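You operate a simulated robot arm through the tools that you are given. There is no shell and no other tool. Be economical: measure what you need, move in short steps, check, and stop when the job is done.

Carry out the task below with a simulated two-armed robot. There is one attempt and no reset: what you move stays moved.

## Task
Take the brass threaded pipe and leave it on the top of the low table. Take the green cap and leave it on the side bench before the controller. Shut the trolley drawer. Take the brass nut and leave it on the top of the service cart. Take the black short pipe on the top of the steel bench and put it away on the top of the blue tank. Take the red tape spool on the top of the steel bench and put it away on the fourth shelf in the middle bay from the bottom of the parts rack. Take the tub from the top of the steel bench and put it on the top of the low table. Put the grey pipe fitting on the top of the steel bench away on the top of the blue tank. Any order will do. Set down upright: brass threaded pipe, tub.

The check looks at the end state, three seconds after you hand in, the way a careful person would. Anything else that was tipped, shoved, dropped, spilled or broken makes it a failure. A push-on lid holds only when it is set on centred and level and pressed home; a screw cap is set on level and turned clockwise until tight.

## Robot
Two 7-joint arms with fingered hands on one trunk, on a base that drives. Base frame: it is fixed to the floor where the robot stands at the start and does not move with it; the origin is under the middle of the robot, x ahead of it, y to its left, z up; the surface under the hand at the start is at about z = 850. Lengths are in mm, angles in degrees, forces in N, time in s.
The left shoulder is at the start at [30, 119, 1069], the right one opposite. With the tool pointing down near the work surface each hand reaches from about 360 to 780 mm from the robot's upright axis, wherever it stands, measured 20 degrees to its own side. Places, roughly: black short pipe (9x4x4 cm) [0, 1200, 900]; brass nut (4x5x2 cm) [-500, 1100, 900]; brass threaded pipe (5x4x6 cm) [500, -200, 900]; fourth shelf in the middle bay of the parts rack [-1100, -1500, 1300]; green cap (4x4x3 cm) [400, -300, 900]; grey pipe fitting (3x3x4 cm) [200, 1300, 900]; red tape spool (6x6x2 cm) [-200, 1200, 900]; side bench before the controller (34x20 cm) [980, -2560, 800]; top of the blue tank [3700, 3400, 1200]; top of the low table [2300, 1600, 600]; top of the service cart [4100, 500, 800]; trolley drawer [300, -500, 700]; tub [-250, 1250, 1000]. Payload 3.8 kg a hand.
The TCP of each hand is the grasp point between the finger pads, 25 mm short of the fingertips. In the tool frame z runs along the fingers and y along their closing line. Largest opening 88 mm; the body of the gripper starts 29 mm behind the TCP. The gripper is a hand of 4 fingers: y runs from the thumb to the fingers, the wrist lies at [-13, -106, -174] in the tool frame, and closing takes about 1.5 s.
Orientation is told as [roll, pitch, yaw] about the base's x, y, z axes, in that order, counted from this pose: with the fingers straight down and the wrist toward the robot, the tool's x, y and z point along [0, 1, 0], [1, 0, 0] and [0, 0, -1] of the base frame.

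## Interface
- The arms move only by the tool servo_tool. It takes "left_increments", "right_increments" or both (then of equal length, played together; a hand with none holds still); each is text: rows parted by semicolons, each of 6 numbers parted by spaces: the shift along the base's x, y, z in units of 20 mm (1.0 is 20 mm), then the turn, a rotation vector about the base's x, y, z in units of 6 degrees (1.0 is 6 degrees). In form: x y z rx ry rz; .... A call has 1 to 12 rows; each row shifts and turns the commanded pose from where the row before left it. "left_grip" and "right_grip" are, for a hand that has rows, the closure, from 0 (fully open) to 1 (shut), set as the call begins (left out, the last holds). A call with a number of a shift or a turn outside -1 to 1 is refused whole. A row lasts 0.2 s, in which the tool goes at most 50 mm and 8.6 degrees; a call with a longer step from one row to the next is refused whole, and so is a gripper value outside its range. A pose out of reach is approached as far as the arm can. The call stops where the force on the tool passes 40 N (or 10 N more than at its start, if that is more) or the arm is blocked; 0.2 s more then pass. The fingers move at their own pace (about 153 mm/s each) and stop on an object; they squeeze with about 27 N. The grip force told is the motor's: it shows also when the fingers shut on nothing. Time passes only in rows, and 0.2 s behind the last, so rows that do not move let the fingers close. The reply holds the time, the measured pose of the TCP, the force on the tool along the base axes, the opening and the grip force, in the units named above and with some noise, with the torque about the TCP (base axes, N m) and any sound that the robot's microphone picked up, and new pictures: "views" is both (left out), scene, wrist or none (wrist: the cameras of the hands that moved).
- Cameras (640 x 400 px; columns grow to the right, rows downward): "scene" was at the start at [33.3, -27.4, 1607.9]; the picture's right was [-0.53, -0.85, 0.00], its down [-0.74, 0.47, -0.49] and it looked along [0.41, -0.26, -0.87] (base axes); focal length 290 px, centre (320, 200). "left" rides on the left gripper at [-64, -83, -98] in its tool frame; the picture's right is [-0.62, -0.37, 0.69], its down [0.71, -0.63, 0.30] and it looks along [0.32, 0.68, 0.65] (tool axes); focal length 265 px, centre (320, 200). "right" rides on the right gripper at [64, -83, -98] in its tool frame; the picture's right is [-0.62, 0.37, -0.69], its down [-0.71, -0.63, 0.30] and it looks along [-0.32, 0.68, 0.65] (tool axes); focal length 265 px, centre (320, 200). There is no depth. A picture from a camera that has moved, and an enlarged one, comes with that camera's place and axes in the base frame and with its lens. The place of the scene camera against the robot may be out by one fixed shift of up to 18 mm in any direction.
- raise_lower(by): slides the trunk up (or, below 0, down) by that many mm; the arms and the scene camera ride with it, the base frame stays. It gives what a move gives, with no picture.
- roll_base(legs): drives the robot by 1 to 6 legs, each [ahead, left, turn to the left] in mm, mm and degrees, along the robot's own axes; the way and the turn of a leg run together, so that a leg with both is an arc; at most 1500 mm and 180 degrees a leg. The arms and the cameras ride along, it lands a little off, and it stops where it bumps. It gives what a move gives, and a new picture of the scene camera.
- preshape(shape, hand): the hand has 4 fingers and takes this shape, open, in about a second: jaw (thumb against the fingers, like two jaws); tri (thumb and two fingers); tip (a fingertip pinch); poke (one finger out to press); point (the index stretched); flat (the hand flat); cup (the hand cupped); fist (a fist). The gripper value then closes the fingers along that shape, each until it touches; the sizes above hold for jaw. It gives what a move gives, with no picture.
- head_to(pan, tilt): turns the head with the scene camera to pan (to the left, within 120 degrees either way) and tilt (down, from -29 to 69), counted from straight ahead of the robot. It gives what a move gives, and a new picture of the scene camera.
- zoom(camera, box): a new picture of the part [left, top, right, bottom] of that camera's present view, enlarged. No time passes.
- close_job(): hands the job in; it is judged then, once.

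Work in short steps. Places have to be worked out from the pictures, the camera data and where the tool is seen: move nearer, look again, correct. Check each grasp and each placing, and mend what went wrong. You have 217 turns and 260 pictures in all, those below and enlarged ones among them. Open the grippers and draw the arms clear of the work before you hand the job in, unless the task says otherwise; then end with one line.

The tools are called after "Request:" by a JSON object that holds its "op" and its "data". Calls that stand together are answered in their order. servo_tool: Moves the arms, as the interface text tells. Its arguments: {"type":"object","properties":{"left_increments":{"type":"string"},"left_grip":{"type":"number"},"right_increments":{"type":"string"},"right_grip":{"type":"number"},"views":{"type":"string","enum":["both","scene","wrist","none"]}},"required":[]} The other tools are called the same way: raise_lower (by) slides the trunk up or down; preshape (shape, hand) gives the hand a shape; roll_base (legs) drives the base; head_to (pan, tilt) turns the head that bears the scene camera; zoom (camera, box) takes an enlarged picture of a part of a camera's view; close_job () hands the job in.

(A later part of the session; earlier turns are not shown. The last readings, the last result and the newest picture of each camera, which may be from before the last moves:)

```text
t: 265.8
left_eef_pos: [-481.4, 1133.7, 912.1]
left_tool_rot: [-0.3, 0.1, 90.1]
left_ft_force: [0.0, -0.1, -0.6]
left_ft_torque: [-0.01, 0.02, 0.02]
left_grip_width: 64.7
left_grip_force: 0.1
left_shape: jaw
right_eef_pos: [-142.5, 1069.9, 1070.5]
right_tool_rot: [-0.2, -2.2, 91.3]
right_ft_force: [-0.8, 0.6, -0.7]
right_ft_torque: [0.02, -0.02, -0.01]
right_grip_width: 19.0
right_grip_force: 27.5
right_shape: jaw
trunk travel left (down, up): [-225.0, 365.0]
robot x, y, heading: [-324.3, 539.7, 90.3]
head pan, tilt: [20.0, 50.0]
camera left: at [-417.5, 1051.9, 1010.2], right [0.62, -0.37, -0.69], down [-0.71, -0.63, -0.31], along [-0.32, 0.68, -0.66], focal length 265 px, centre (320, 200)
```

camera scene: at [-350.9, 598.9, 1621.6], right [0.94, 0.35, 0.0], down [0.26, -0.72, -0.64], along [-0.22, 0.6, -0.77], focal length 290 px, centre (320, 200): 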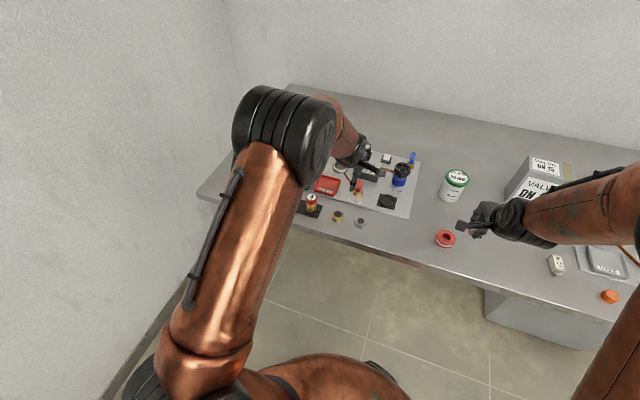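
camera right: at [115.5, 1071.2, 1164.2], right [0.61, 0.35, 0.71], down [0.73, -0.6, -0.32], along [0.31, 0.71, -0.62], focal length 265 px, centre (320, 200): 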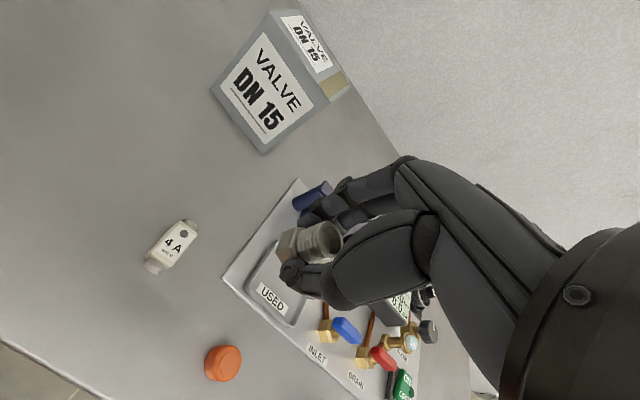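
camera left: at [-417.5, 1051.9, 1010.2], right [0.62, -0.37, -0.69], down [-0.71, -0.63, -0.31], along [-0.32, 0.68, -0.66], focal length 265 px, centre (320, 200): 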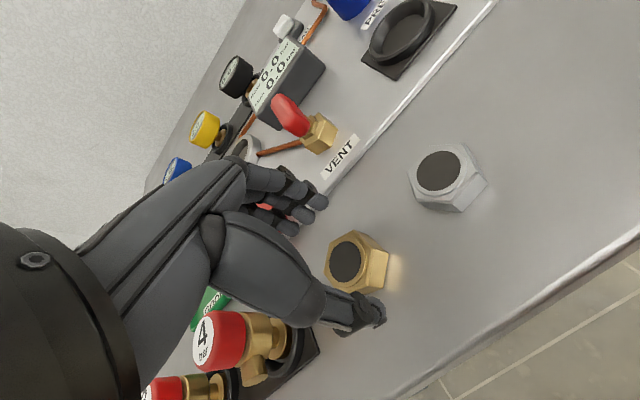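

Well centred; lower to z≈887 and close.

Request:
{"op": "servo_tool", "data": {"left_increments": "-0.1 0 -0.7 0 0 0; 0 0 -0.5 0 0 0; 0 0 0 0 0 0", "views": "none"}}

Request:
{"op": "servo_tool", "data": {"left_increments": "0 0 0 0 0 0; 0 0 0 0 0 0; 0 0 0 0 0 0; 0 0 0 0 0 0; 0 0 0 0 0 0; 0 0 0 0 0 0; 0 0 0 0 0 0", "left_grip": 1, "views": "wrist"}}

```text
t: 266.6
left_eef_pos: [-483.8, 1135.8, 889.0]
left_tool_rot: [-0.3, 0.1, 90.0]
left_ft_force: [0.2, -0.1, 0.6]
left_ft_torque: [0.01, -0.02, -0.02]
left_grip_width: 64.4
left_grip_force: 0.1
left_shape: jaw
right_eef_pos: [-142.5, 1068.8, 1071.5]
right_tool_rot: [-0.3, -2.2, 91.4]
right_ft_force: [-0.1, -0.2, -0.6]
right_ft_torque: [-0.01, -0.03, -0.01]
right_grip_width: 19.0
right_grip_force: 27.0
right_shape: jaw
trunk travel left (down, up): [-225.0, 365.0]
robot x, y, heading: [-322.3, 539.9, 90.1]
head pan, tilt: [20.0, 50.0]
```

```text
t: 268.2
left_eef_pos: [-483.9, 1134.7, 889.0]
left_tool_rot: [-0.3, 0.1, 89.9]
left_ft_force: [0.5, -0.2, -0.4]
left_ft_torque: [-0.03, -0.01, -0.02]
left_grip_width: 32.7
left_grip_force: 26.7
left_shape: jaw
right_eef_pos: [-142.4, 1069.0, 1070.3]
right_tool_rot: [-0.4, -2.2, 91.3]
right_ft_force: [0.0, 1.1, -0.8]
right_ft_torque: [-0.03, 0.01, -0.02]
right_grip_width: 18.8
right_grip_force: 26.8
right_shape: jaw
trunk travel left (down, up): [-225.0, 365.0]
robot x, y, heading: [-318.8, 536.6, 89.9]
head pan, tilt: [20.0, 50.0]
camera left: at [-420.2, 1052.8, 987.8], right [0.62, -0.37, -0.69], down [-0.71, -0.63, -0.31], along [-0.32, 0.68, -0.66], focal length 265 px, centre (320, 200)
```

left: 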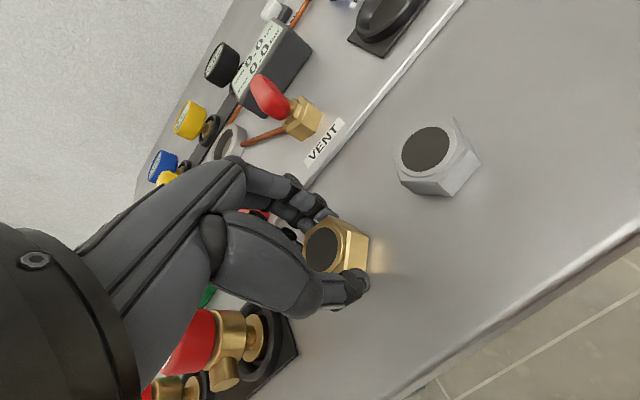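

Gripped. I lift the nut and drive back to the tank with both pieces.

Request:
{"op": "servo_tool", "data": {"left_increments": "0 0 1 0 0 0; 0 0 1 0 0 0; 0 0 1 0 0 0; 0 0 1 0 0 0; 0 0 1 0 0 0; 0 0 1 0 0 0; 0 0 1 0 0 0; 0 0 1 0 0 0; 0 -0.5 1 0 0 0; 0.5 -0.5 1 0 0 0; 0.5 -0.5 0 0 0 0; 0.5 -0.5 0 0 0 0", "views": "wrist"}}

Request:
{"op": "roll_base", "data": {"legs": [[-30, 0, 0], [0, -1500, 0], [0, -1500, 0], [0, -850, 0], [1400, 0, 0]]}}

Request:
{"op": "raise_lower", "data": {"by": 330}}

```text
t: 270.8
left_eef_pos: [-456.1, 1094.2, 1085.2]
left_tool_rot: [-0.1, 0.2, 90.1]
left_ft_force: [-0.5, 0.7, -0.4]
left_ft_torque: [0.01, 0.01, -0.02]
left_grip_width: 32.7
left_grip_force: 27.2
left_shape: jaw
right_eef_pos: [-142.2, 1069.2, 1070.1]
right_tool_rot: [-0.4, -2.2, 91.3]
right_ft_force: [-0.1, 0.8, -0.4]
right_ft_torque: [0.03, -0.01, -0.02]
right_grip_width: 19.0
right_grip_force: 27.7
right_shape: jaw
trunk travel left (down, up): [-225.0, 365.0]
robot x, y, heading: [-321.2, 541.6, 90.2]
head pan, tilt: [20.0, 50.0]
camera left: at [-391.9, 1012.8, 1184.8], right [0.62, -0.37, -0.69], down [-0.71, -0.63, -0.31], along [-0.32, 0.68, -0.66], focal length 265 px, centre (320, 200)
```

left: 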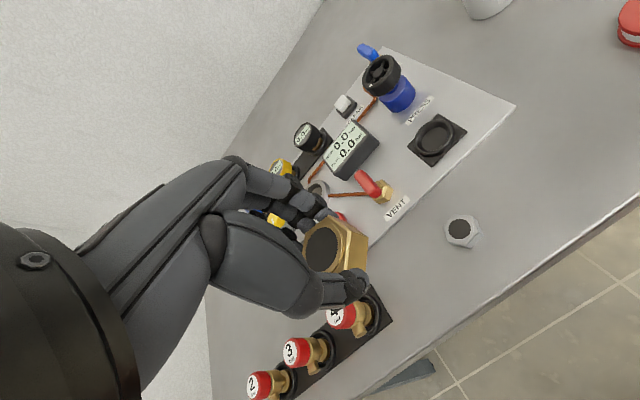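

```text
t: 296.2
left_eef_pos: [3277.3, 2483.3, 1086.0]
left_tool_rot: [-0.4, 0.1, 92.5]
left_ft_force: [0.1, -0.6, -1.1]
left_ft_torque: [0.0, 0.01, 0.03]
left_grip_width: 32.7
left_grip_force: 26.8
left_shape: jaw
right_eef_pos: [3591.7, 2469.8, 1069.9]
right_tool_rot: [-0.3, -2.2, 93.9]
right_ft_force: [-0.3, 0.3, 0.3]
right_ft_torque: [-0.01, 0.01, -0.03]
right_grip_width: 18.9
right_grip_force: 26.7
right_shape: jaw
trunk travel left (down, up): [-225.0, 365.0]
robot x, y, heading: [3439.8, 1932.7, 92.7]
head pan, tilt: [20.0, 50.0]
camera scene: at [3405.5, 1991.4, 1621.5], right [0.92, 0.39, 0.0], down [0.3, -0.71, -0.64], along [-0.25, 0.59, -0.77], focal length 290 px, centre (320, 200)
```

scene: 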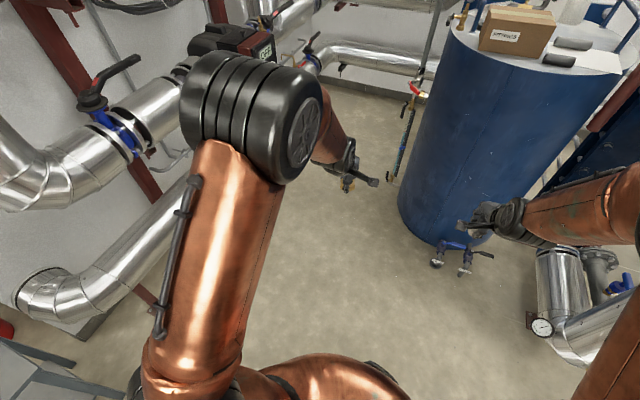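

```text
t: 299.4
left_eef_pos: [3277.2, 2483.1, 1416.1]
left_tool_rot: [-0.3, 0.1, 92.5]
left_ft_force: [1.1, 0.7, -0.5]
left_ft_torque: [-0.01, 0.0, 0.02]
left_grip_width: 32.6
left_grip_force: 26.8
left_shape: jaw
right_eef_pos: [3592.2, 2470.6, 1400.9]
right_tool_rot: [-0.3, -2.2, 93.9]
right_ft_force: [-0.1, 0.3, -1.4]
right_ft_torque: [-0.02, 0.01, -0.01]
right_grip_width: 19.0
right_grip_force: 27.2
right_shape: jaw
trunk travel left (down, up): [-555.0, 35.0]
robot x, y, heading: [3437.2, 1933.0, 92.7]
head pan, tilt: [20.0, 50.0]
```

I shift right and ahead to the placing position.

Request:
{"op": "roll_base", "data": {"legs": [[570, -155, -2.5]]}}

Request:
{"op": "head_to", "data": {"pan": 0, "tilt": 45}}

```text
t: 302.9
left_eef_pos: [3424.3, 3075.7, 1415.9]
left_tool_rot: [-0.4, 0.1, 90.7]
left_ft_force: [-0.1, 0.1, -0.3]
left_ft_torque: [0.01, 0.01, 0.01]
left_grip_width: 32.7
left_grip_force: 27.0
left_shape: jaw
right_eef_pos: [3738.5, 3053.6, 1400.8]
right_tool_rot: [-0.4, -2.2, 92.0]
right_ft_force: [-0.1, 0.6, -0.4]
right_ft_torque: [0.0, -0.01, 0.04]
right_grip_width: 18.8
right_grip_force: 26.8
right_shape: jaw
trunk travel left (down, up): [-555.0, 35.0]
robot x, y, heading: [3567.8, 2520.6, 90.9]
head pan, tilt: [20.0, 50.0]
camera scene: at [3536.2, 2580.0, 1951.6], right [0.93, 0.36, 0.0], down [0.27, -0.71, -0.64], along [-0.23, 0.6, -0.77], focal length 290 px, centre (320, 200)
```

scene: 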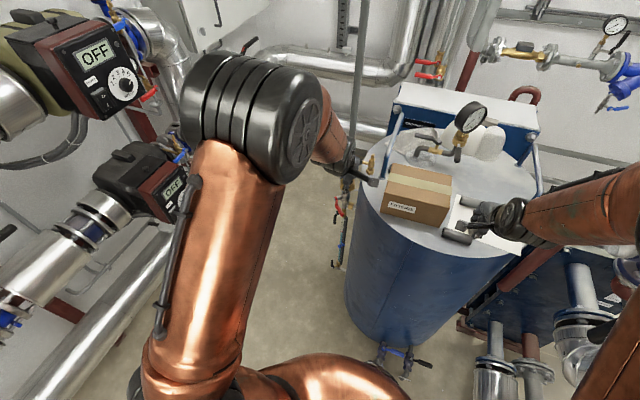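

```text
t: 303.7
left_eef_pos: [3425.5, 3076.8, 1414.1]
left_tool_rot: [-0.3, 0.2, 90.7]
left_ft_force: [-0.1, -0.2, -0.5]
left_ft_torque: [0.01, 0.0, 0.01]
left_grip_width: 32.7
left_grip_force: 27.1
left_shape: jaw
right_eef_pos: [3738.5, 3054.8, 1400.7]
right_tool_rot: [-0.3, -2.3, 92.0]
right_ft_force: [-0.1, -0.6, -1.1]
right_ft_torque: [0.01, 0.03, 0.06]
right_grip_width: 19.0
right_grip_force: 26.3
right_shape: jaw
trunk travel left (down, up): [-555.0, 35.0]
robot x, y, heading: [3567.4, 2521.6, 90.9]
head pan, tilt: [0.0, 45.0]
camera scene: at [3562.8, 2591.5, 1958.4], right [1.0, 0.02, 0.0], down [0.01, -0.71, -0.71], along [-0.01, 0.71, -0.71], focal length 290 px, centre (320, 200)
```

scene: 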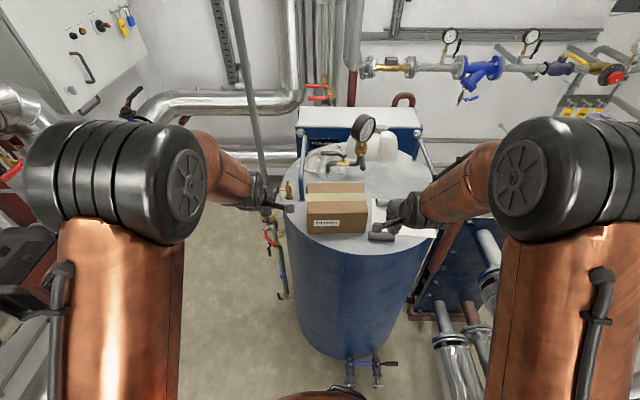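

I bring the right hand over the front strip left of the pipe, (3650,3150), z≈1290, for a look.

Request:
{"op": "servo_tool", "data": {"right_increments": "-0.9 0.9 -0.9 0 0 0; -0.9 0.9 -0.9 0 0 0; -0.9 0.9 -0.9 0 0 0; -0.9 0.9 -0.9 0 0 0; -0.8 0.9 -0.9 0 0 0; 0 0 -0.9 0 0 0", "views": "both"}}

```text
t: 305.1
left_eef_pos: [3424.6, 3076.8, 1416.2]
left_tool_rot: [-0.2, 0.0, 90.7]
left_ft_force: [-1.1, -0.8, -1.0]
left_ft_torque: [0.0, 0.02, 0.0]
left_grip_width: 32.5
left_grip_force: 27.2
left_shape: jaw
right_eef_pos: [3651.5, 3146.4, 1292.4]
right_tool_rot: [-0.3, -2.3, 92.0]
right_ft_force: [-0.3, 0.0, -1.6]
right_ft_torque: [-0.01, -0.03, 0.0]
right_grip_width: 18.8
right_grip_force: 26.7
right_shape: jaw
trunk travel left (down, up): [-555.0, 35.0]
robot x, y, heading: [3567.0, 2519.0, 91.0]
head pan, tilt: [0.0, 45.0]
camera scene: at [3563.3, 2590.5, 1958.5], right [1.0, 0.02, 0.0], down [0.01, -0.71, -0.71], along [-0.01, 0.71, -0.71], focal length 290 px, centre (320, 200)
camera right: at [3589.5, 3057.4, 1385.7], right [0.6, 0.36, 0.71], down [0.74, -0.59, -0.33], along [0.3, 0.72, -0.62], focal length 265 px, centre (320, 200)
```

scene: 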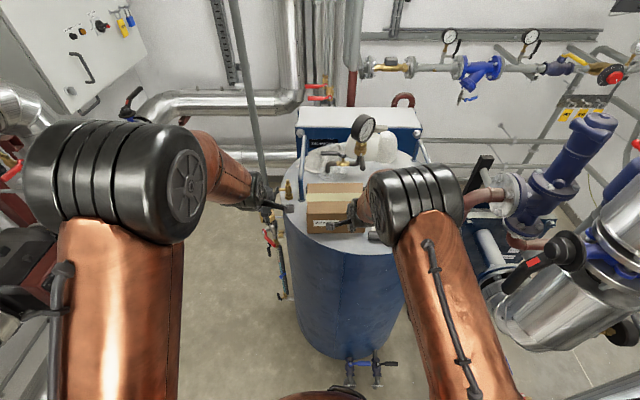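
right: 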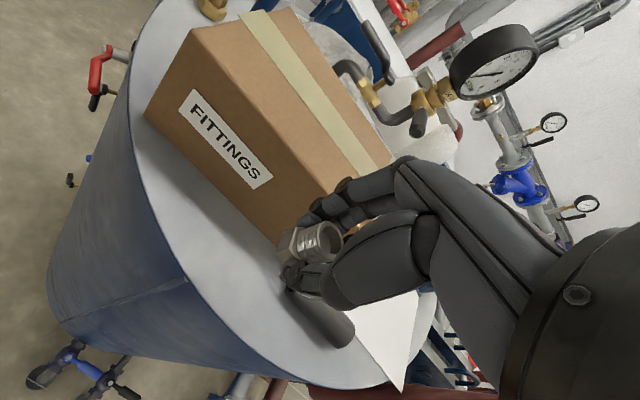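

The strip between rim (y≈3141) and box (y≈3222) is narrow; I'd rather have the fingers close along x there. I rise a bit, yaw the hand +90°.

Request:
{"op": "servo_tool", "data": {"right_increments": "0 -1 1 0 0 1; 0 -1 1 0 0 1; 0 -0.5 0.5 0 0 1; 0 0 0 0 0 1; 0 0 0 0 0 1; 0 0 0 0 0 1; 0 0 0 0 0 1; 0 0 0 0 0 1; 0 0 0 0 0 1; 0 0 0 0 0 1; 0 0 0 0 0 1; 0 0 0 0 0 1", "views": "none"}}

Request:
{"op": "servo_tool", "data": {"right_increments": "0 0 0 0 0 1; 0 0 0 0 0 1; -0.2 0.6 0 0 0 0.6; -0.2 0.7 -0.5 0 0 0; 0 0.8 -0.8 0 0 0; 0 0.8 -0.8 0 0 0", "views": "both"}}

```text
t: 307.7
left_eef_pos: [3424.0, 3076.4, 1414.1]
left_tool_rot: [-0.3, 0.0, 90.7]
left_ft_force: [0.2, -0.7, -0.6]
left_ft_torque: [0.01, -0.01, 0.01]
left_grip_width: 32.7
left_grip_force: 27.0
left_shape: jaw
right_eef_pos: [3651.6, 3094.6, 1343.4]
right_tool_rot: [-0.3, -2.2, 164.1]
right_ft_force: [0.5, -0.4, -0.5]
right_ft_torque: [0.01, 0.0, -0.02]
right_grip_width: 18.9
right_grip_force: 26.9
right_shape: jaw
trunk travel left (down, up): [-555.0, 35.0]
robot x, y, heading: [3566.5, 2522.1, 91.0]
head pan, tilt: [0.0, 45.0]
```

```text
t: 309.1
left_eef_pos: [3424.1, 3077.8, 1414.9]
left_tool_rot: [-0.3, 0.3, 90.7]
left_ft_force: [-0.4, 0.1, -1.1]
left_ft_torque: [-0.05, 0.03, 0.01]
left_grip_width: 32.6
left_grip_force: 27.0
left_shape: jaw
right_eef_pos: [3642.8, 3151.6, 1301.5]
right_tool_rot: [-0.3, -2.2, 179.6]
right_ft_force: [0.3, 0.3, -0.1]
right_ft_torque: [-0.04, 0.05, -0.02]
right_grip_width: 18.7
right_grip_force: 26.6
right_shape: jaw
trunk travel left (down, up): [-555.0, 35.0]
robot x, y, heading: [3565.3, 2518.4, 91.0]
head pan, tilt: [0.0, 45.0]
camera scene: at [3561.7, 2591.9, 1958.4], right [1.0, 0.02, 0.0], down [0.01, -0.71, -0.71], along [-0.01, 0.71, -0.71], focal length 290 px, centre (320, 200)
camera right: at [3729.9, 3085.8, 1395.0], right [-0.34, 0.62, 0.71], down [0.62, 0.71, -0.32], along [-0.71, 0.33, -0.63], focal length 265 px, centre (320, 200)
```

scene: 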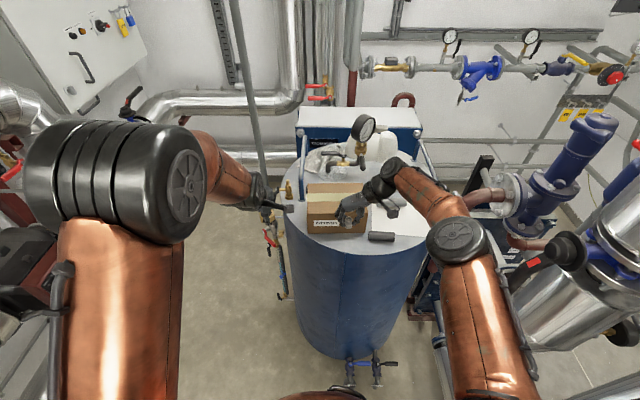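
right: 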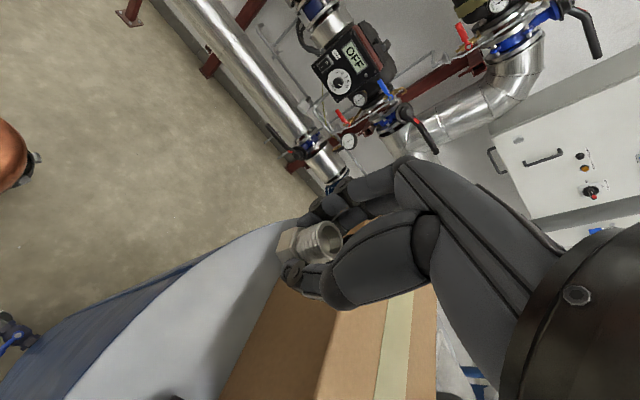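

Orientation good. I shift to y≈3168 and lower to z≈1200.

Request:
{"op": "servo_tool", "data": {"right_increments": "0 0.4 -1 0 0 0; 0 0.4 -1 0 0 0; 0 0 -1 0 0 0; 0 0 -1 0 0 0; 0 0 -0.9 0 0 0", "views": "both"}}

```text
t: 310.3
left_eef_pos: [3424.2, 3076.2, 1415.6]
left_tool_rot: [-0.3, 0.1, 90.7]
left_ft_force: [0.5, 0.3, -1.5]
left_ft_torque: [0.02, 0.0, 0.01]
left_grip_width: 32.8
left_grip_force: 26.8
left_shape: jaw
right_eef_pos: [3642.2, 3141.9, 1212.9]
right_tool_rot: [-0.3, -2.2, 179.7]
right_ft_force: [0.2, 0.6, -0.4]
right_ft_torque: [-0.03, -0.03, 0.0]
right_grip_width: 18.4
right_grip_force: 27.0
right_shape: jaw
right hand out of reach, approached as far as the arm can: row 2, 3, 4, 5
trunk travel left (down, up): [-555.0, 35.0]
robot x, y, heading: [3569.6, 2520.3, 90.9]
head pan, tilt: [0.0, 45.0]
camera scene: at [3561.9, 2591.2, 1958.5], right [1.0, 0.02, 0.0], down [0.01, -0.71, -0.71], along [-0.01, 0.71, -0.71], focal length 290 px, centre (320, 200)
camera right: at [3730.1, 3077.2, 1306.7], right [-0.34, 0.62, 0.71], down [0.62, 0.71, -0.32], along [-0.71, 0.33, -0.63], focal length 265 px, centre (320, 200)
```

scene: 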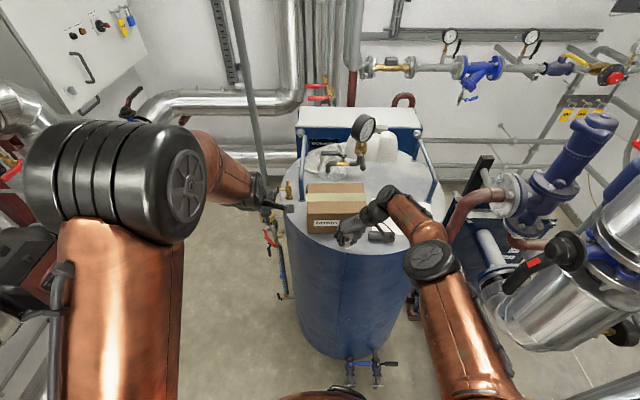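
right: 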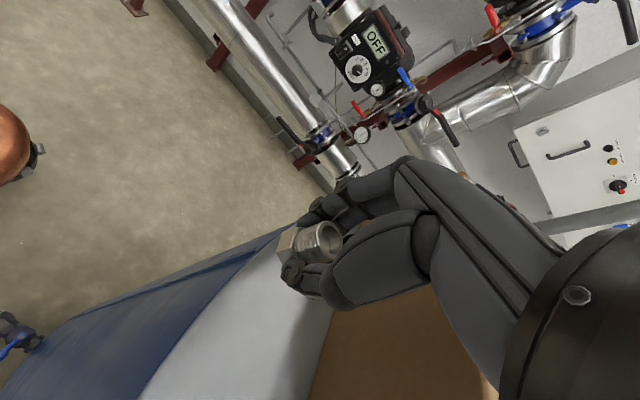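

Out of reach by ~25 mm. I draw the hand back 60 mm, then drive 80 mm closer.

Request:
{"op": "servo_tool", "data": {"right_increments": "0 -1 0.5 0 0 0; 0 -1 0 0 0 0; 0 -1 0 0 0 0", "views": "none"}}

Request:
{"op": "roll_base", "data": {"legs": [[80, 0, 0]]}}

Request:
{"op": "servo_tool", "data": {"right_increments": "0 0.2 -0.3 0 0 0; 0 0 0 0 0 0", "views": "wrist"}}

```text
t: 311.1
left_eef_pos: [3423.0, 3076.5, 1415.5]
left_tool_rot: [-0.3, 0.1, 90.7]
left_ft_force: [-0.8, 0.3, -0.4]
left_ft_torque: [-0.02, 0.03, 0.02]
left_grip_width: 32.8
left_grip_force: 27.1
left_shape: jaw
right_eef_pos: [3645.3, 3081.4, 1224.6]
right_tool_rot: [-0.2, -2.2, 179.6]
right_ft_force: [1.0, -0.7, -0.2]
right_ft_torque: [0.04, 0.02, 0.01]
right_grip_width: 18.6
right_grip_force: 26.5
right_shape: jaw
trunk travel left (down, up): [-555.0, 35.0]
robot x, y, heading: [3566.1, 2521.5, 91.2]
head pan, tilt: [0.0, 45.0]
```

```text
t: 312.1
left_eef_pos: [3424.9, 3147.9, 1418.3]
left_tool_rot: [-0.4, -0.2, 90.6]
left_ft_force: [0.8, 0.0, -1.2]
left_ft_torque: [0.01, 0.02, 0.03]
left_grip_width: 32.8
left_grip_force: 26.3
left_shape: jaw
right_eef_pos: [3644.4, 3153.3, 1227.8]
right_tool_rot: [-0.6, -2.2, 179.5]
right_ft_force: [-0.2, -0.6, -0.6]
right_ft_torque: [0.03, -0.03, -0.02]
right_grip_width: 18.7
right_grip_force: 27.2
right_shape: jaw
trunk travel left (down, up): [-555.0, 35.0]
robot x, y, heading: [3566.3, 2598.5, 91.0]
head pan, tilt: [0.0, 45.0]
camera scene: at [3561.7, 2658.6, 1958.8], right [1.0, 0.01, 0.0], down [0.01, -0.7, -0.71], along [-0.01, 0.71, -0.7], focal length 290 px, centre (320, 200)
```

scene: 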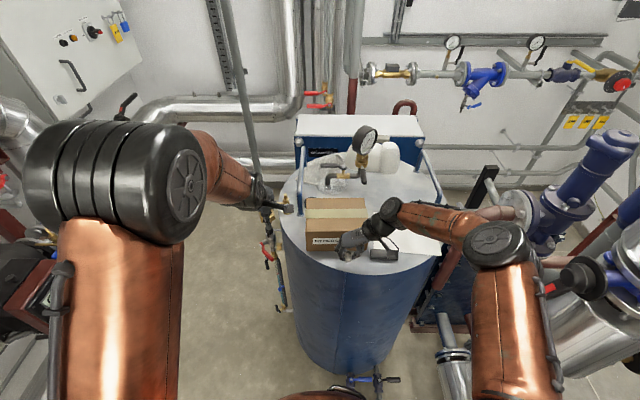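

```text
t: 312.7
left_eef_pos: [3425.2, 3151.9, 1416.8]
left_tool_rot: [-0.3, 0.0, 90.7]
left_ft_force: [-0.4, 0.6, -0.6]
left_ft_torque: [0.0, -0.04, -0.01]
left_grip_width: 32.7
left_grip_force: 26.8
left_shape: jaw
right_eef_pos: [3645.0, 3160.6, 1220.0]
right_tool_rot: [-0.5, -2.2, 179.6]
right_ft_force: [-0.1, -0.1, -0.1]
right_ft_torque: [0.01, 0.03, 0.01]
right_grip_width: 18.3
right_grip_force: 27.5
right_shape: jaw
trunk travel left (down, up): [-555.0, 35.0]
robot x, y, heading: [3563.8, 2598.1, 90.9]
head pan, tilt: [0.0, 45.0]
camera right: at [3732.0, 3094.8, 1312.9], right [-0.34, 0.62, 0.71], down [0.62, 0.71, -0.32], along [-0.71, 0.34, -0.62], focal length 265 px, centre (320, 200)
```

right: 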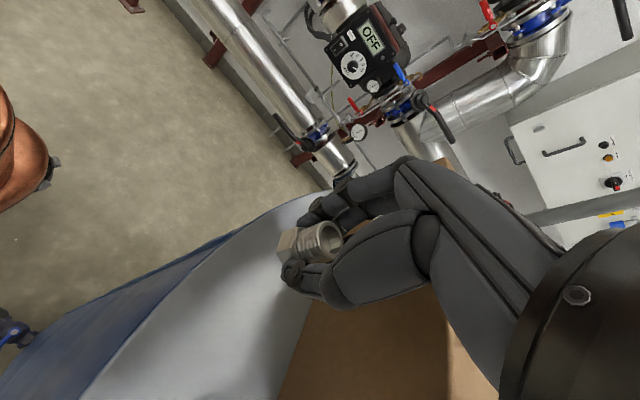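

Rim y≈3138, box y≈3224 here; I place at y≈3170. Lowering to contact.

Request:
{"op": "servo_tool", "data": {"right_increments": "0 0.5 -0.5 0 0 0; 0 0 -0.5 0 0 0; 0 0 -0.2 0 0 0; 0 0 -0.15 0 0 0; 0 0 -0.15 0 0 0; 0 0 -0.15 0 0 0; 0 0 -0.15 0 0 0; 0 0 -0.15 0 0 0; 0 0 -0.15 0 0 0", "views": "wrist"}}

```text
t: 314.8
left_eef_pos: [3424.1, 3152.4, 1415.4]
left_tool_rot: [-0.2, 0.1, 90.5]
left_ft_force: [0.0, 0.3, -2.1]
left_ft_torque: [-0.02, 0.01, 0.04]
left_grip_width: 32.7
left_grip_force: 26.7
left_shape: jaw
right_eef_pos: [3644.4, 3174.7, 1184.9]
right_tool_rot: [-0.8, -2.7, 179.4]
right_ft_force: [2.7, -4.8, 21.0]
right_ft_torque: [-0.11, 0.04, 0.02]
right_grip_width: 20.2
right_grip_force: 26.6
right_shape: jaw
trunk travel left (down, up): [-555.0, 35.0]
robot x, y, heading: [3566.2, 2599.2, 90.6]
head pan, tilt: [0.0, 45.0]
stopped in row 9 (right hand): the force on the tool passed its limit at 44 N (the readings are from after the stop); the commanded pose is now the measured one
camera right: at [3731.4, 3108.6, 1276.1], right [-0.33, 0.61, 0.72], down [0.62, 0.71, -0.32], along [-0.71, 0.34, -0.62], focal length 265 px, centre (320, 200)
```

right: 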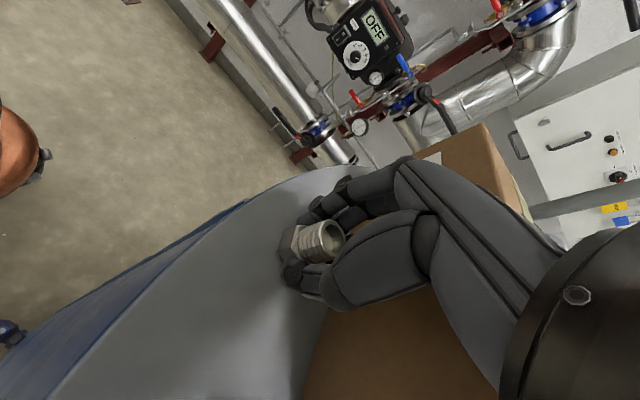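

Touchdown. I ease up 1 mm, open moderately, and rise.

Request:
{"op": "servo_tool", "data": {"right_increments": "0 0 0.1 0 0 0; 0 0 0 0 0 0; 0 0 0 0 0 0; 0 0 0 0 0 0; 0 0 0 0 0 0", "right_grip": 0.45, "views": "wrist"}}

Request:
{"op": "servo_tool", "data": {"right_increments": "0 0 0.5 0 0 0; 0 0 1 0 0 0; 0 0 1 0 0 0; 0 0 1 0 0 0; 0 0 1 0 0 0; 0 0 1 0 0 0; 0 -0.3 1 0 0 0; 0 -0.5 1 0 0 0; 0 -0.5 1 0 0 0", "views": "both"}}

```text
t: 315.9
left_eef_pos: [3423.4, 3153.7, 1415.7]
left_tool_rot: [-0.3, 0.1, 90.7]
left_ft_force: [0.0, 0.3, -0.6]
left_ft_torque: [0.03, 0.03, 0.01]
left_grip_width: 32.7
left_grip_force: 26.7
left_shape: jaw
right_eef_pos: [3644.4, 3175.6, 1184.2]
right_tool_rot: [-0.7, -2.5, 179.2]
right_ft_force: [-3.7, 0.2, 9.2]
right_ft_torque: [0.0, -0.13, -0.02]
right_grip_width: 43.9
right_grip_force: 0.1
right_shape: jaw
trunk travel left (down, up): [-555.0, 35.0]
robot x, y, heading: [3563.8, 2596.2, 90.9]
head pan, tilt: [0.0, 45.0]
camera right: at [3731.0, 3109.1, 1276.0], right [-0.33, 0.62, 0.72], down [0.63, 0.71, -0.32], along [-0.71, 0.34, -0.62], focal length 265 px, centre (320, 200)
```

right: 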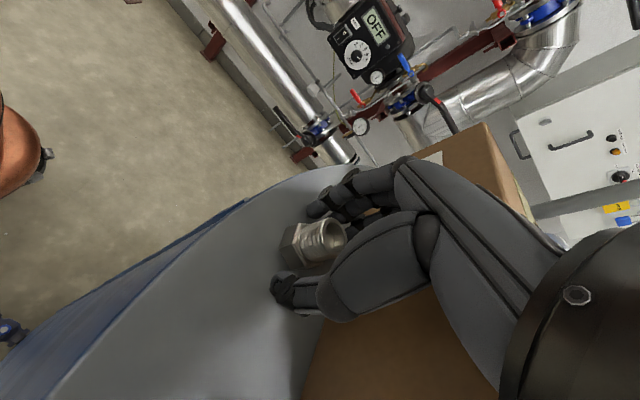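

```text
t: 317.9
left_eef_pos: [3424.6, 3153.1, 1415.5]
left_tool_rot: [-0.3, 0.1, 90.6]
left_ft_force: [-0.2, 0.5, -0.3]
left_ft_torque: [0.01, -0.02, -0.01]
left_grip_width: 32.6
left_grip_force: 27.3
left_shape: jaw
right_eef_pos: [3645.2, 3150.3, 1352.4]
right_tool_rot: [-0.7, -2.4, 179.2]
right_ft_force: [0.7, 0.2, 0.3]
right_ft_torque: [-0.04, 0.02, 0.01]
right_grip_width: 48.1
right_grip_force: 0.0
right_shape: jaw
trunk travel left (down, up): [-555.0, 35.0]
robot x, y, heading: [3561.0, 2597.6, 90.6]
head pan, tilt: [0.0, 45.0]
camera scene: at [3561.7, 2667.4, 1958.5], right [1.0, 0.01, 0.0], down [0.01, -0.71, -0.71], along [-0.01, 0.71, -0.71], focal length 290 px, centre (320, 200)
camera right: at [3732.1, 3083.7, 1444.9], right [-0.33, 0.62, 0.72], down [0.62, 0.71, -0.32], along [-0.71, 0.34, -0.62], focal length 265 px, centre (320, 200)
```

scene: 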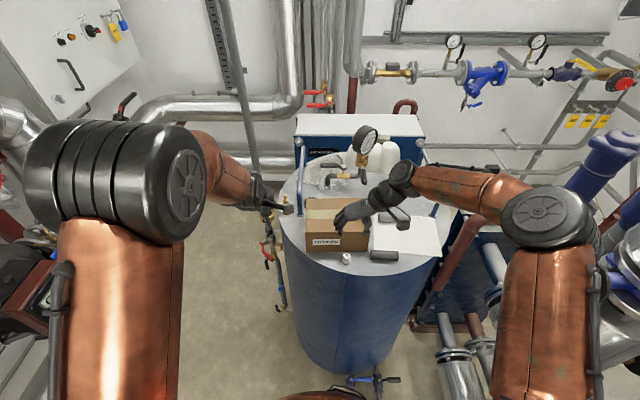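
right: 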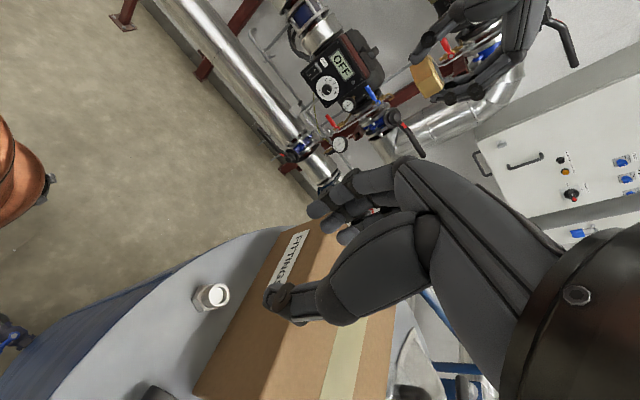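

Both pieces are on the tank. I back off, lower the trunk and look at the service cart.

Request:
{"op": "roll_base", "data": {"legs": [[-1400, 0, 0]]}}

Request:
{"op": "raise_lower", "data": {"by": -330}}

Request:
{"op": "head_to", "data": {"pan": -110, "tilt": 35}}

```text
t: 324.9
left_eef_pos: [3445.7, 1763.3, 1415.4]
left_tool_rot: [-0.3, 0.2, 90.3]
left_ft_force: [-0.7, 0.6, -0.7]
left_ft_torque: [-0.03, 0.0, 0.02]
left_grip_width: 32.3
left_grip_force: 26.7
left_shape: jaw
right_eef_pos: [3664.7, 1759.3, 1351.9]
right_tool_rot: [-0.6, -2.5, 179.1]
right_ft_force: [-0.3, -0.5, -0.2]
right_ft_torque: [0.0, 0.01, 0.0]
right_grip_width: 47.9
right_grip_force: 0.1
right_shape: jaw
trunk travel left (down, up): [-555.0, 35.0]
robot x, y, heading: [3584.0, 1207.9, 90.7]
head pan, tilt: [0.0, 45.0]
camera scene: at [3579.2, 1276.7, 1958.4], right [1.0, 0.01, 0.0], down [0.01, -0.71, -0.71], along [-0.01, 0.71, -0.71], focal length 290 px, centre (320, 200)
```

scene: 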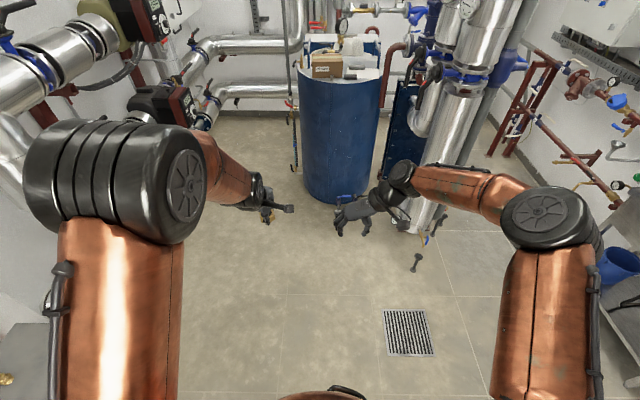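

```text
t: 328.1
left_eef_pos: [3444.0, 1762.8, 1085.6]
left_tool_rot: [-0.4, 0.0, 90.3]
left_ft_force: [0.5, -0.1, -1.1]
left_ft_torque: [0.0, 0.0, -0.02]
left_grip_width: 32.7
left_grip_force: 27.6
left_shape: jaw
right_eef_pos: [3664.0, 1757.4, 1021.8]
right_tool_rot: [-0.8, -2.6, 179.1]
right_ft_force: [-0.5, 0.0, -0.5]
right_ft_torque: [0.0, -0.01, -0.02]
right_grip_width: 47.8
right_grip_force: 0.1
right_shape: jaw
trunk travel left (down, up): [-225.0, 365.0]
robot x, y, heading: [3582.1, 1208.0, 90.5]
head pan, tilt: [0.0, 45.0]
```

```text
t: 330.0
left_eef_pos: [3444.5, 1763.8, 1085.8]
left_tool_rot: [-0.3, 0.2, 90.3]
left_ft_force: [0.2, 1.0, -0.3]
left_ft_torque: [-0.01, 0.01, -0.01]
left_grip_width: 32.6
left_grip_force: 27.1
left_shape: jaw
right_eef_pos: [3663.7, 1758.4, 1021.3]
right_tool_rot: [-0.8, -2.5, 179.1]
right_ft_force: [0.0, -0.6, -0.6]
right_ft_torque: [0.02, -0.03, 0.02]
right_grip_width: 47.8
right_grip_force: 0.1
right_shape: jaw
trunk travel left (down, up): [-225.0, 365.0]
robot x, y, heading: [3585.0, 1205.1, 90.7]
head pan, tilt: [-110.0, 35.0]
camera scene: at [3663.1, 1165.5, 1643.3], right [-0.33, -0.94, 0.0], down [-0.54, 0.19, -0.82], along [0.77, -0.27, -0.57], focal length 290 px, centre (320, 200)
```

scene: 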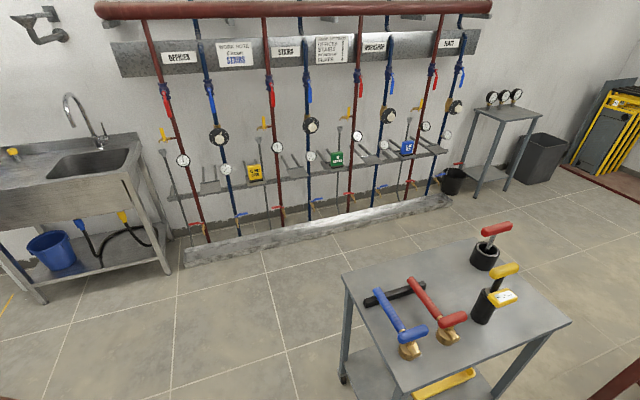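

The cart top spans x 3905–4310, y 245–855; the near right part around (3985,355) is free. I drive to the west side of it and turn to face it.

Request:
{"op": "roll_base", "data": {"legs": [[-775, 360, 0], [0, 0, -90.5]]}}

Request:
{"op": "head_to", "data": {"pan": 0, "tilt": 40}}

```text
t: 338.4
left_eef_pos: [3786.7, 550.0, 1086.4]
left_tool_rot: [-0.3, 0.1, -3.7]
left_ft_force: [-0.2, -0.1, -1.3]
left_ft_torque: [0.01, -0.02, 0.0]
left_grip_width: 32.3
left_grip_force: 26.5
left_shape: jaw
right_eef_pos: [3768.4, 330.9, 1021.6]
right_tool_rot: [-0.7, -2.4, 85.2]
right_ft_force: [0.0, 0.9, 0.8]
right_ft_torque: [0.01, 0.0, -0.04]
right_grip_width: 47.8
right_grip_force: 0.0
right_shape: jaw
trunk travel left (down, up): [-225.0, 365.0]
robot x, y, heading: [3222.8, 449.8, -3.4]
head pan, tilt: [-110.0, 35.0]
camera scene: at [3166.1, 378.3, 1643.3], right [-0.92, 0.4, 0.0], down [0.23, 0.53, -0.82], along [-0.32, -0.75, -0.57], focal length 290 px, centre (320, 200)
```

scene: 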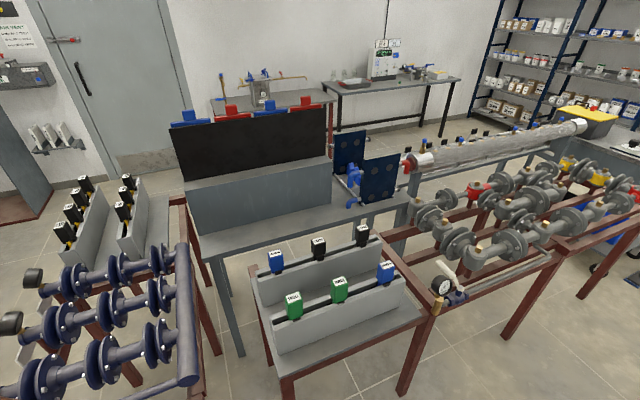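

```text
t: 340.3
left_eef_pos: [3787.4, 550.3, 1084.8]
left_tool_rot: [-0.3, 0.1, -3.6]
left_ft_force: [0.1, 0.3, -0.8]
left_ft_torque: [-0.02, 0.0, -0.03]
left_grip_width: 32.4
left_grip_force: 27.0
left_shape: jaw
right_eef_pos: [3768.4, 332.0, 1021.5]
right_tool_rot: [-0.7, -2.5, 85.2]
right_ft_force: [-0.2, 0.2, 1.2]
right_ft_torque: [0.02, 0.03, -0.02]
right_grip_width: 48.0
right_grip_force: 0.1
right_shape: jaw
trunk travel left (down, up): [-225.0, 365.0]
robot x, y, heading: [3224.8, 447.3, -3.2]
head pan, tilt: [0.0, 40.0]
camera scene: at [3285.8, 454.4, 1635.7], right [-0.06, -1.0, 0.0], down [-0.64, 0.04, -0.77], along [0.76, -0.04, -0.64], focal length 290 px, centre (320, 200)
```

scene: 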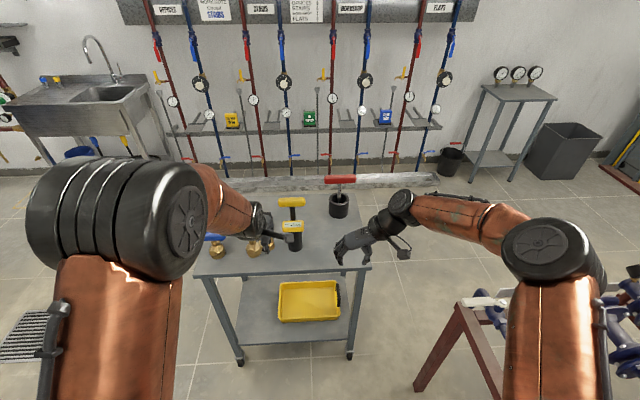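

I pull the right hand aside, and drive 150 mm ahead.

Request:
{"op": "servo_tool", "data": {"right_increments": "-1 -0.8 0.3 0 0 0; -1 -0.8 0.3 0 0 0; -1 -0.8 0.3 0 0 0; -1 -0.8 0.3 0 0 0; -1 -0.8 0.3 0 0 0; -1 -0.8 0.3 0 0 0; -1 -0.5 0 0 0 0; -0.5 0 0 0 0 0", "views": "none"}}

Request:
{"op": "roll_base", "data": {"legs": [[150, 0, 2]]}}

Request:
{"op": "servo_tool", "data": {"left_increments": "0.3 -1 0 0 0 0; 0.3 -1 0 0 0 0; 0.3 -1 0 0 0 0; 0.3 -1 0 0 0 0; 0.3 -1 0 0 0 0; 0.3 -1 -0.5 0 0 0; 0.3 -1 -0.5 0 0 0; 0.3 -1 -0.5 0 0 0; 0 -0.7 -0.5 0 0 0", "views": "both"}}

```text
t: 342.1
left_eef_pos: [3786.4, 549.3, 1086.3]
left_tool_rot: [-0.3, 0.1, -3.6]
left_ft_force: [-0.3, 0.1, -1.0]
left_ft_torque: [-0.01, 0.03, 0.0]
left_grip_width: 32.2
left_grip_force: 26.8
left_shape: jaw
right_eef_pos: [3617.1, 225.9, 1057.7]
right_tool_rot: [-0.6, -2.5, 85.2]
right_ft_force: [-0.3, 0.4, 0.9]
right_ft_torque: [-0.02, 0.05, 0.02]
right_grip_width: 47.9
right_grip_force: 0.1
right_shape: jaw
trunk travel left (down, up): [-225.0, 365.0]
robot x, y, heading: [3221.5, 449.1, -3.3]
head pan, tilt: [0.0, 40.0]
```

```text
t: 343.4
left_eef_pos: [3928.8, 563.5, 1086.2]
left_tool_rot: [-0.3, 0.3, -1.6]
left_ft_force: [-0.2, -0.6, -0.5]
left_ft_torque: [0.03, 0.02, -0.01]
left_grip_width: 32.5
left_grip_force: 26.9
left_shape: jaw
right_eef_pos: [3769.5, 233.0, 1057.7]
right_tool_rot: [-0.6, -2.4, 87.2]
right_ft_force: [0.3, 0.3, -0.4]
right_ft_torque: [0.01, 0.02, 0.04]
right_grip_width: 47.8
right_grip_force: 0.0
right_shape: jaw
trunk travel left (down, up): [-225.0, 365.0]
robot x, y, heading: [3367.4, 447.0, -1.2]
head pan, tilt: [0.0, 40.0]
camera scene: at [3432.1, 450.9, 1635.6], right [-0.02, -1.0, 0.0], down [-0.64, 0.01, -0.77], along [0.76, -0.02, -0.64], focal length 290 px, centre (320, 200)
```

scene: 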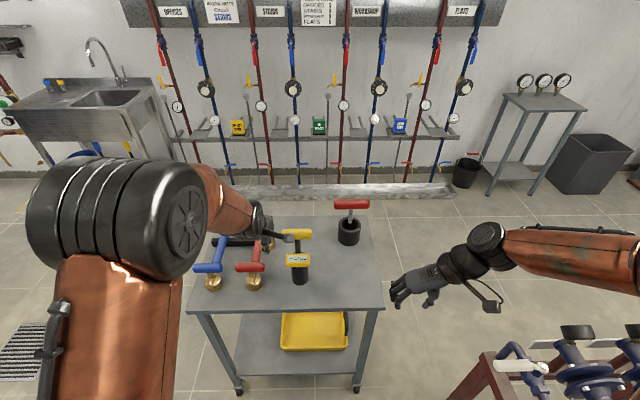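

```text
t: 345.4
left_eef_pos: [3976.2, 388.7, 1047.7]
left_tool_rot: [-0.3, 0.1, -1.4]
left_ft_force: [-0.4, -0.2, -0.8]
left_ft_torque: [-0.04, -0.02, -0.03]
left_grip_width: 32.2
left_grip_force: 27.2
left_shape: jaw
right_eef_pos: [3769.8, 232.2, 1057.8]
right_tool_rot: [-0.7, -2.5, 87.2]
right_ft_force: [-1.1, 0.3, 0.1]
right_ft_torque: [0.05, 0.02, 0.0]
right_grip_width: 47.9
right_grip_force: 0.0
right_shape: jaw
trunk travel left (down, up): [-225.0, 365.0]
robot x, y, heading: [3363.9, 447.0, -1.2]
head pan, tilt: [0.0, 40.0]
camera scene: at [3430.2, 450.5, 1635.7], right [-0.02, -1.0, 0.0], down [-0.64, 0.01, -0.77], along [0.77, -0.02, -0.64], focal length 290 px, centre (320, 200)
camera left: at [3890.8, 328.2, 1146.0], right [-0.39, -0.61, -0.69], down [-0.61, 0.73, -0.31], along [0.69, 0.3, -0.66], focal length 265 px, centre (320, 200)
```

scene: 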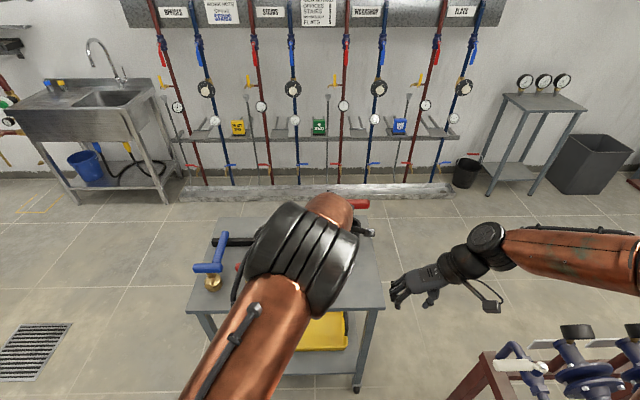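
left: 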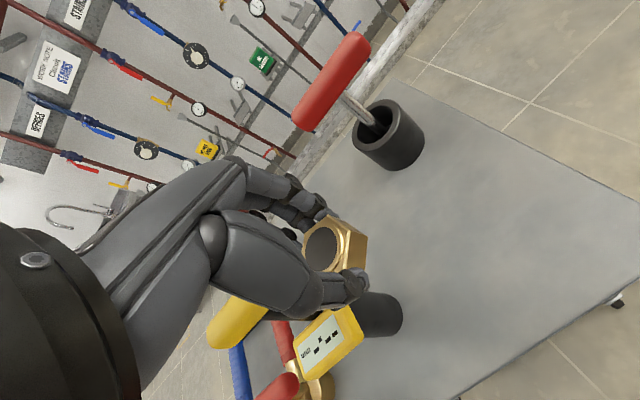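

The yellow-handled tool stands at y≥480; I move the nut to y≈350 and lower to z≈860.

Request:
{"op": "servo_tool", "data": {"left_increments": "0.1 -1 0 0 0 0; 0.1 -0.9 -1 0 0 0; 0 0 -1 0 0 0; 0 0 -1 0 0 0; 0 0 -1 0 0 0; 0 0 -1 0 0 0; 0 0 -1 0 0 0; 0 0 -1 0 0 0; 0 0 -1 0 0 0; 0 0 -1 0 0 0", "views": "both"}}

```text
t: 347.6
left_eef_pos: [3981.8, 351.9, 863.8]
left_tool_rot: [-0.3, 0.0, -1.6]
left_ft_force: [0.0, -0.6, -0.9]
left_ft_torque: [0.01, 0.04, 0.02]
left_grip_width: 32.4
left_grip_force: 27.0
left_shape: jaw
right_eef_pos: [3769.5, 232.9, 1056.5]
right_tool_rot: [-0.6, -2.5, 87.2]
right_ft_force: [0.6, 0.1, 0.4]
right_ft_torque: [0.01, 0.03, 0.01]
right_grip_width: 48.0
right_grip_force: 0.1
right_shape: jaw
trunk travel left (down, up): [-225.0, 365.0]
robot x, y, heading: [3366.8, 441.7, -1.4]
head pan, tilt: [0.0, 40.0]
camera scene: at [3430.5, 450.7, 1635.7], right [-0.02, -1.0, 0.0], down [-0.64, 0.01, -0.77], along [0.77, -0.02, -0.64], focal length 290 px, centre (320, 200)
camera left: at [3897.2, 291.2, 963.8], right [-0.39, -0.61, -0.69], down [-0.61, 0.73, -0.31], along [0.69, 0.3, -0.66], focal length 265 px, centre (320, 200)
```

scene: 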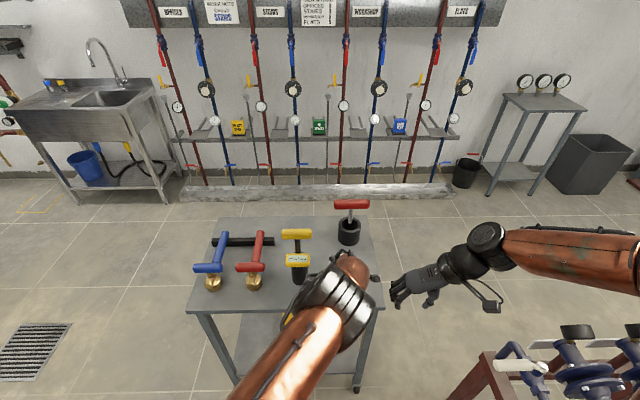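
left: 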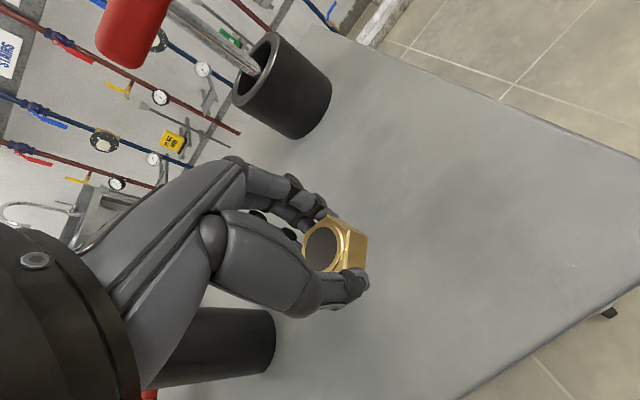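

Clear of everything. Lowering finely to contact.

Request:
{"op": "servo_tool", "data": {"left_increments": "0 0 -0.4 0 0 0; 0 0 -0.4 0 0 0; 0 0 -0.3 0 0 0; 0 0 -0.2 0 0 0; 0 0 -0.15 0 0 0; 0 0 -0.15 0 0 0; 0 0 -0.15 0 0 0; 0 0 -0.15 0 0 0; 0 0 -0.15 0 0 0; 0 0 -0.15 0 0 0; 0 0 -0.15 0 0 0; 0 0 -0.15 0 0 0", "views": "wrist"}}

```text
t: 350.2
left_eef_pos: [3985.3, 348.0, 825.6]
left_tool_rot: [-0.7, -1.1, -1.8]
left_ft_force: [-4.8, 1.4, 18.5]
left_ft_torque: [0.0, 0.13, 0.0]
left_grip_width: 33.9
left_grip_force: 26.8
left_shape: jaw
right_eef_pos: [3768.9, 233.5, 1057.6]
right_tool_rot: [-0.7, -2.5, 87.2]
right_ft_force: [-0.5, -0.3, -0.3]
right_ft_torque: [-0.04, 0.03, 0.02]
right_grip_width: 48.1
right_grip_force: 0.0
right_shape: jaw
trunk travel left (down, up): [-225.0, 365.0]
robot x, y, heading: [3365.0, 443.1, -1.3]
head pan, tilt: [0.0, 40.0]
stopped in row 12 (left hand): the force on the tool passed its limit at 42 N (the readings are from after the stop); the commanded pose is now the measured one
camera left: at [3898.2, 288.4, 924.0], right [-0.38, -0.62, -0.69], down [-0.6, 0.73, -0.32], along [0.7, 0.29, -0.65], focal length 265 px, centre (320, 200)
```

left: 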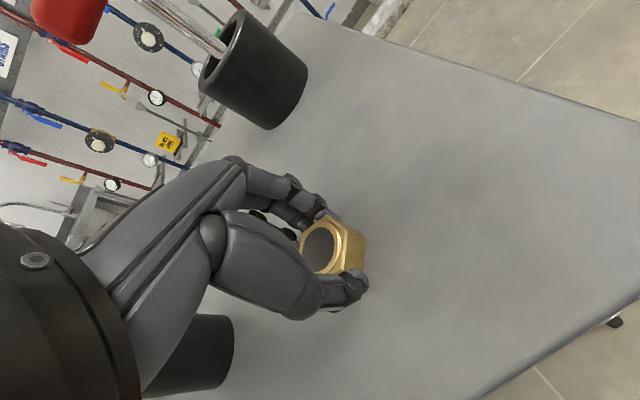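

Touchdown. Ease up slightly, open, and rise.

Request:
{"op": "servo_tool", "data": {"left_increments": "0 0 0.1 0 0 0; 0 0 0 0 0 0; 0 0 0 0 0 0; 0 0 0 0 0 0; 0 0 0 0 0 0", "left_grip": 0.25, "views": "none"}}

Request:
{"op": "servo_tool", "data": {"left_increments": "0 0 0.5 0 0 0; 0 0 1 0 0 0; 0 0 1 0 0 0; 0 0 1 0 0 0; 0 0 1 0 0 0; 0 0 1 0 0 0; 0 0 1 0 0 0; 0 0 1 0 0 0; 0 0 1 0 0 0; 0 0 1 0 0 0; -0.5 0 1 0 0 0; -1 0 1 0 0 0", "views": "wrist"}}

```text
t: 351.4
left_eef_pos: [3981.8, 346.5, 826.6]
left_tool_rot: [-0.6, -0.7, -1.7]
left_ft_force: [4.4, 0.5, 12.4]
left_ft_torque: [-0.03, 0.35, 0.04]
left_grip_width: 62.6
left_grip_force: 0.0
left_shape: jaw
right_eef_pos: [3768.3, 233.0, 1058.1]
right_tool_rot: [-0.6, -2.5, 87.1]
right_ft_force: [0.4, 1.4, 0.5]
right_ft_torque: [0.01, -0.02, -0.01]
right_grip_width: 47.9
right_grip_force: 0.0
right_shape: jaw
trunk travel left (down, up): [-225.0, 365.0]
robot x, y, heading: [3366.1, 445.1, -1.7]
head pan, tilt: [0.0, 40.0]
```

```text
t: 354.0
left_eef_pos: [3951.8, 349.0, 1055.7]
left_tool_rot: [-0.5, -0.6, -1.8]
left_ft_force: [-0.4, -0.1, 0.1]
left_ft_torque: [0.02, 0.0, -0.01]
left_grip_width: 65.8
left_grip_force: 0.0
left_shape: jaw
right_eef_pos: [3768.3, 233.4, 1057.8]
right_tool_rot: [-0.7, -2.5, 87.2]
right_ft_force: [-0.2, 0.6, 0.1]
right_ft_torque: [-0.01, -0.01, 0.0]
right_grip_width: 47.8
right_grip_force: 0.1
right_shape: jaw
trunk travel left (down, up): [-225.0, 365.0]
robot x, y, heading: [3367.9, 445.1, -1.3]
head pan, tilt: [0.0, 40.0]
camera left: at [3865.8, 288.6, 1154.2], right [-0.38, -0.61, -0.69], down [-0.6, 0.73, -0.32], along [0.7, 0.3, -0.65], focal length 265 px, centre (320, 200)
```

left: 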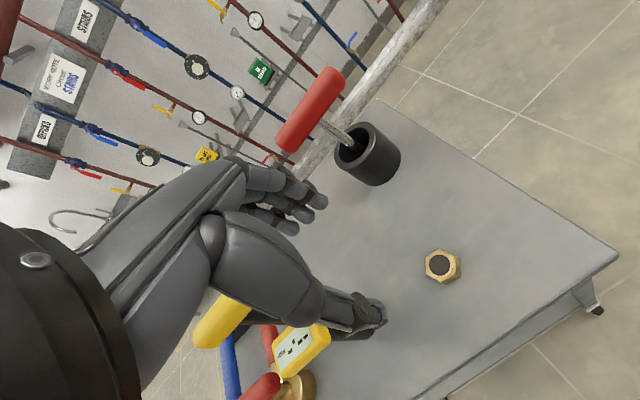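

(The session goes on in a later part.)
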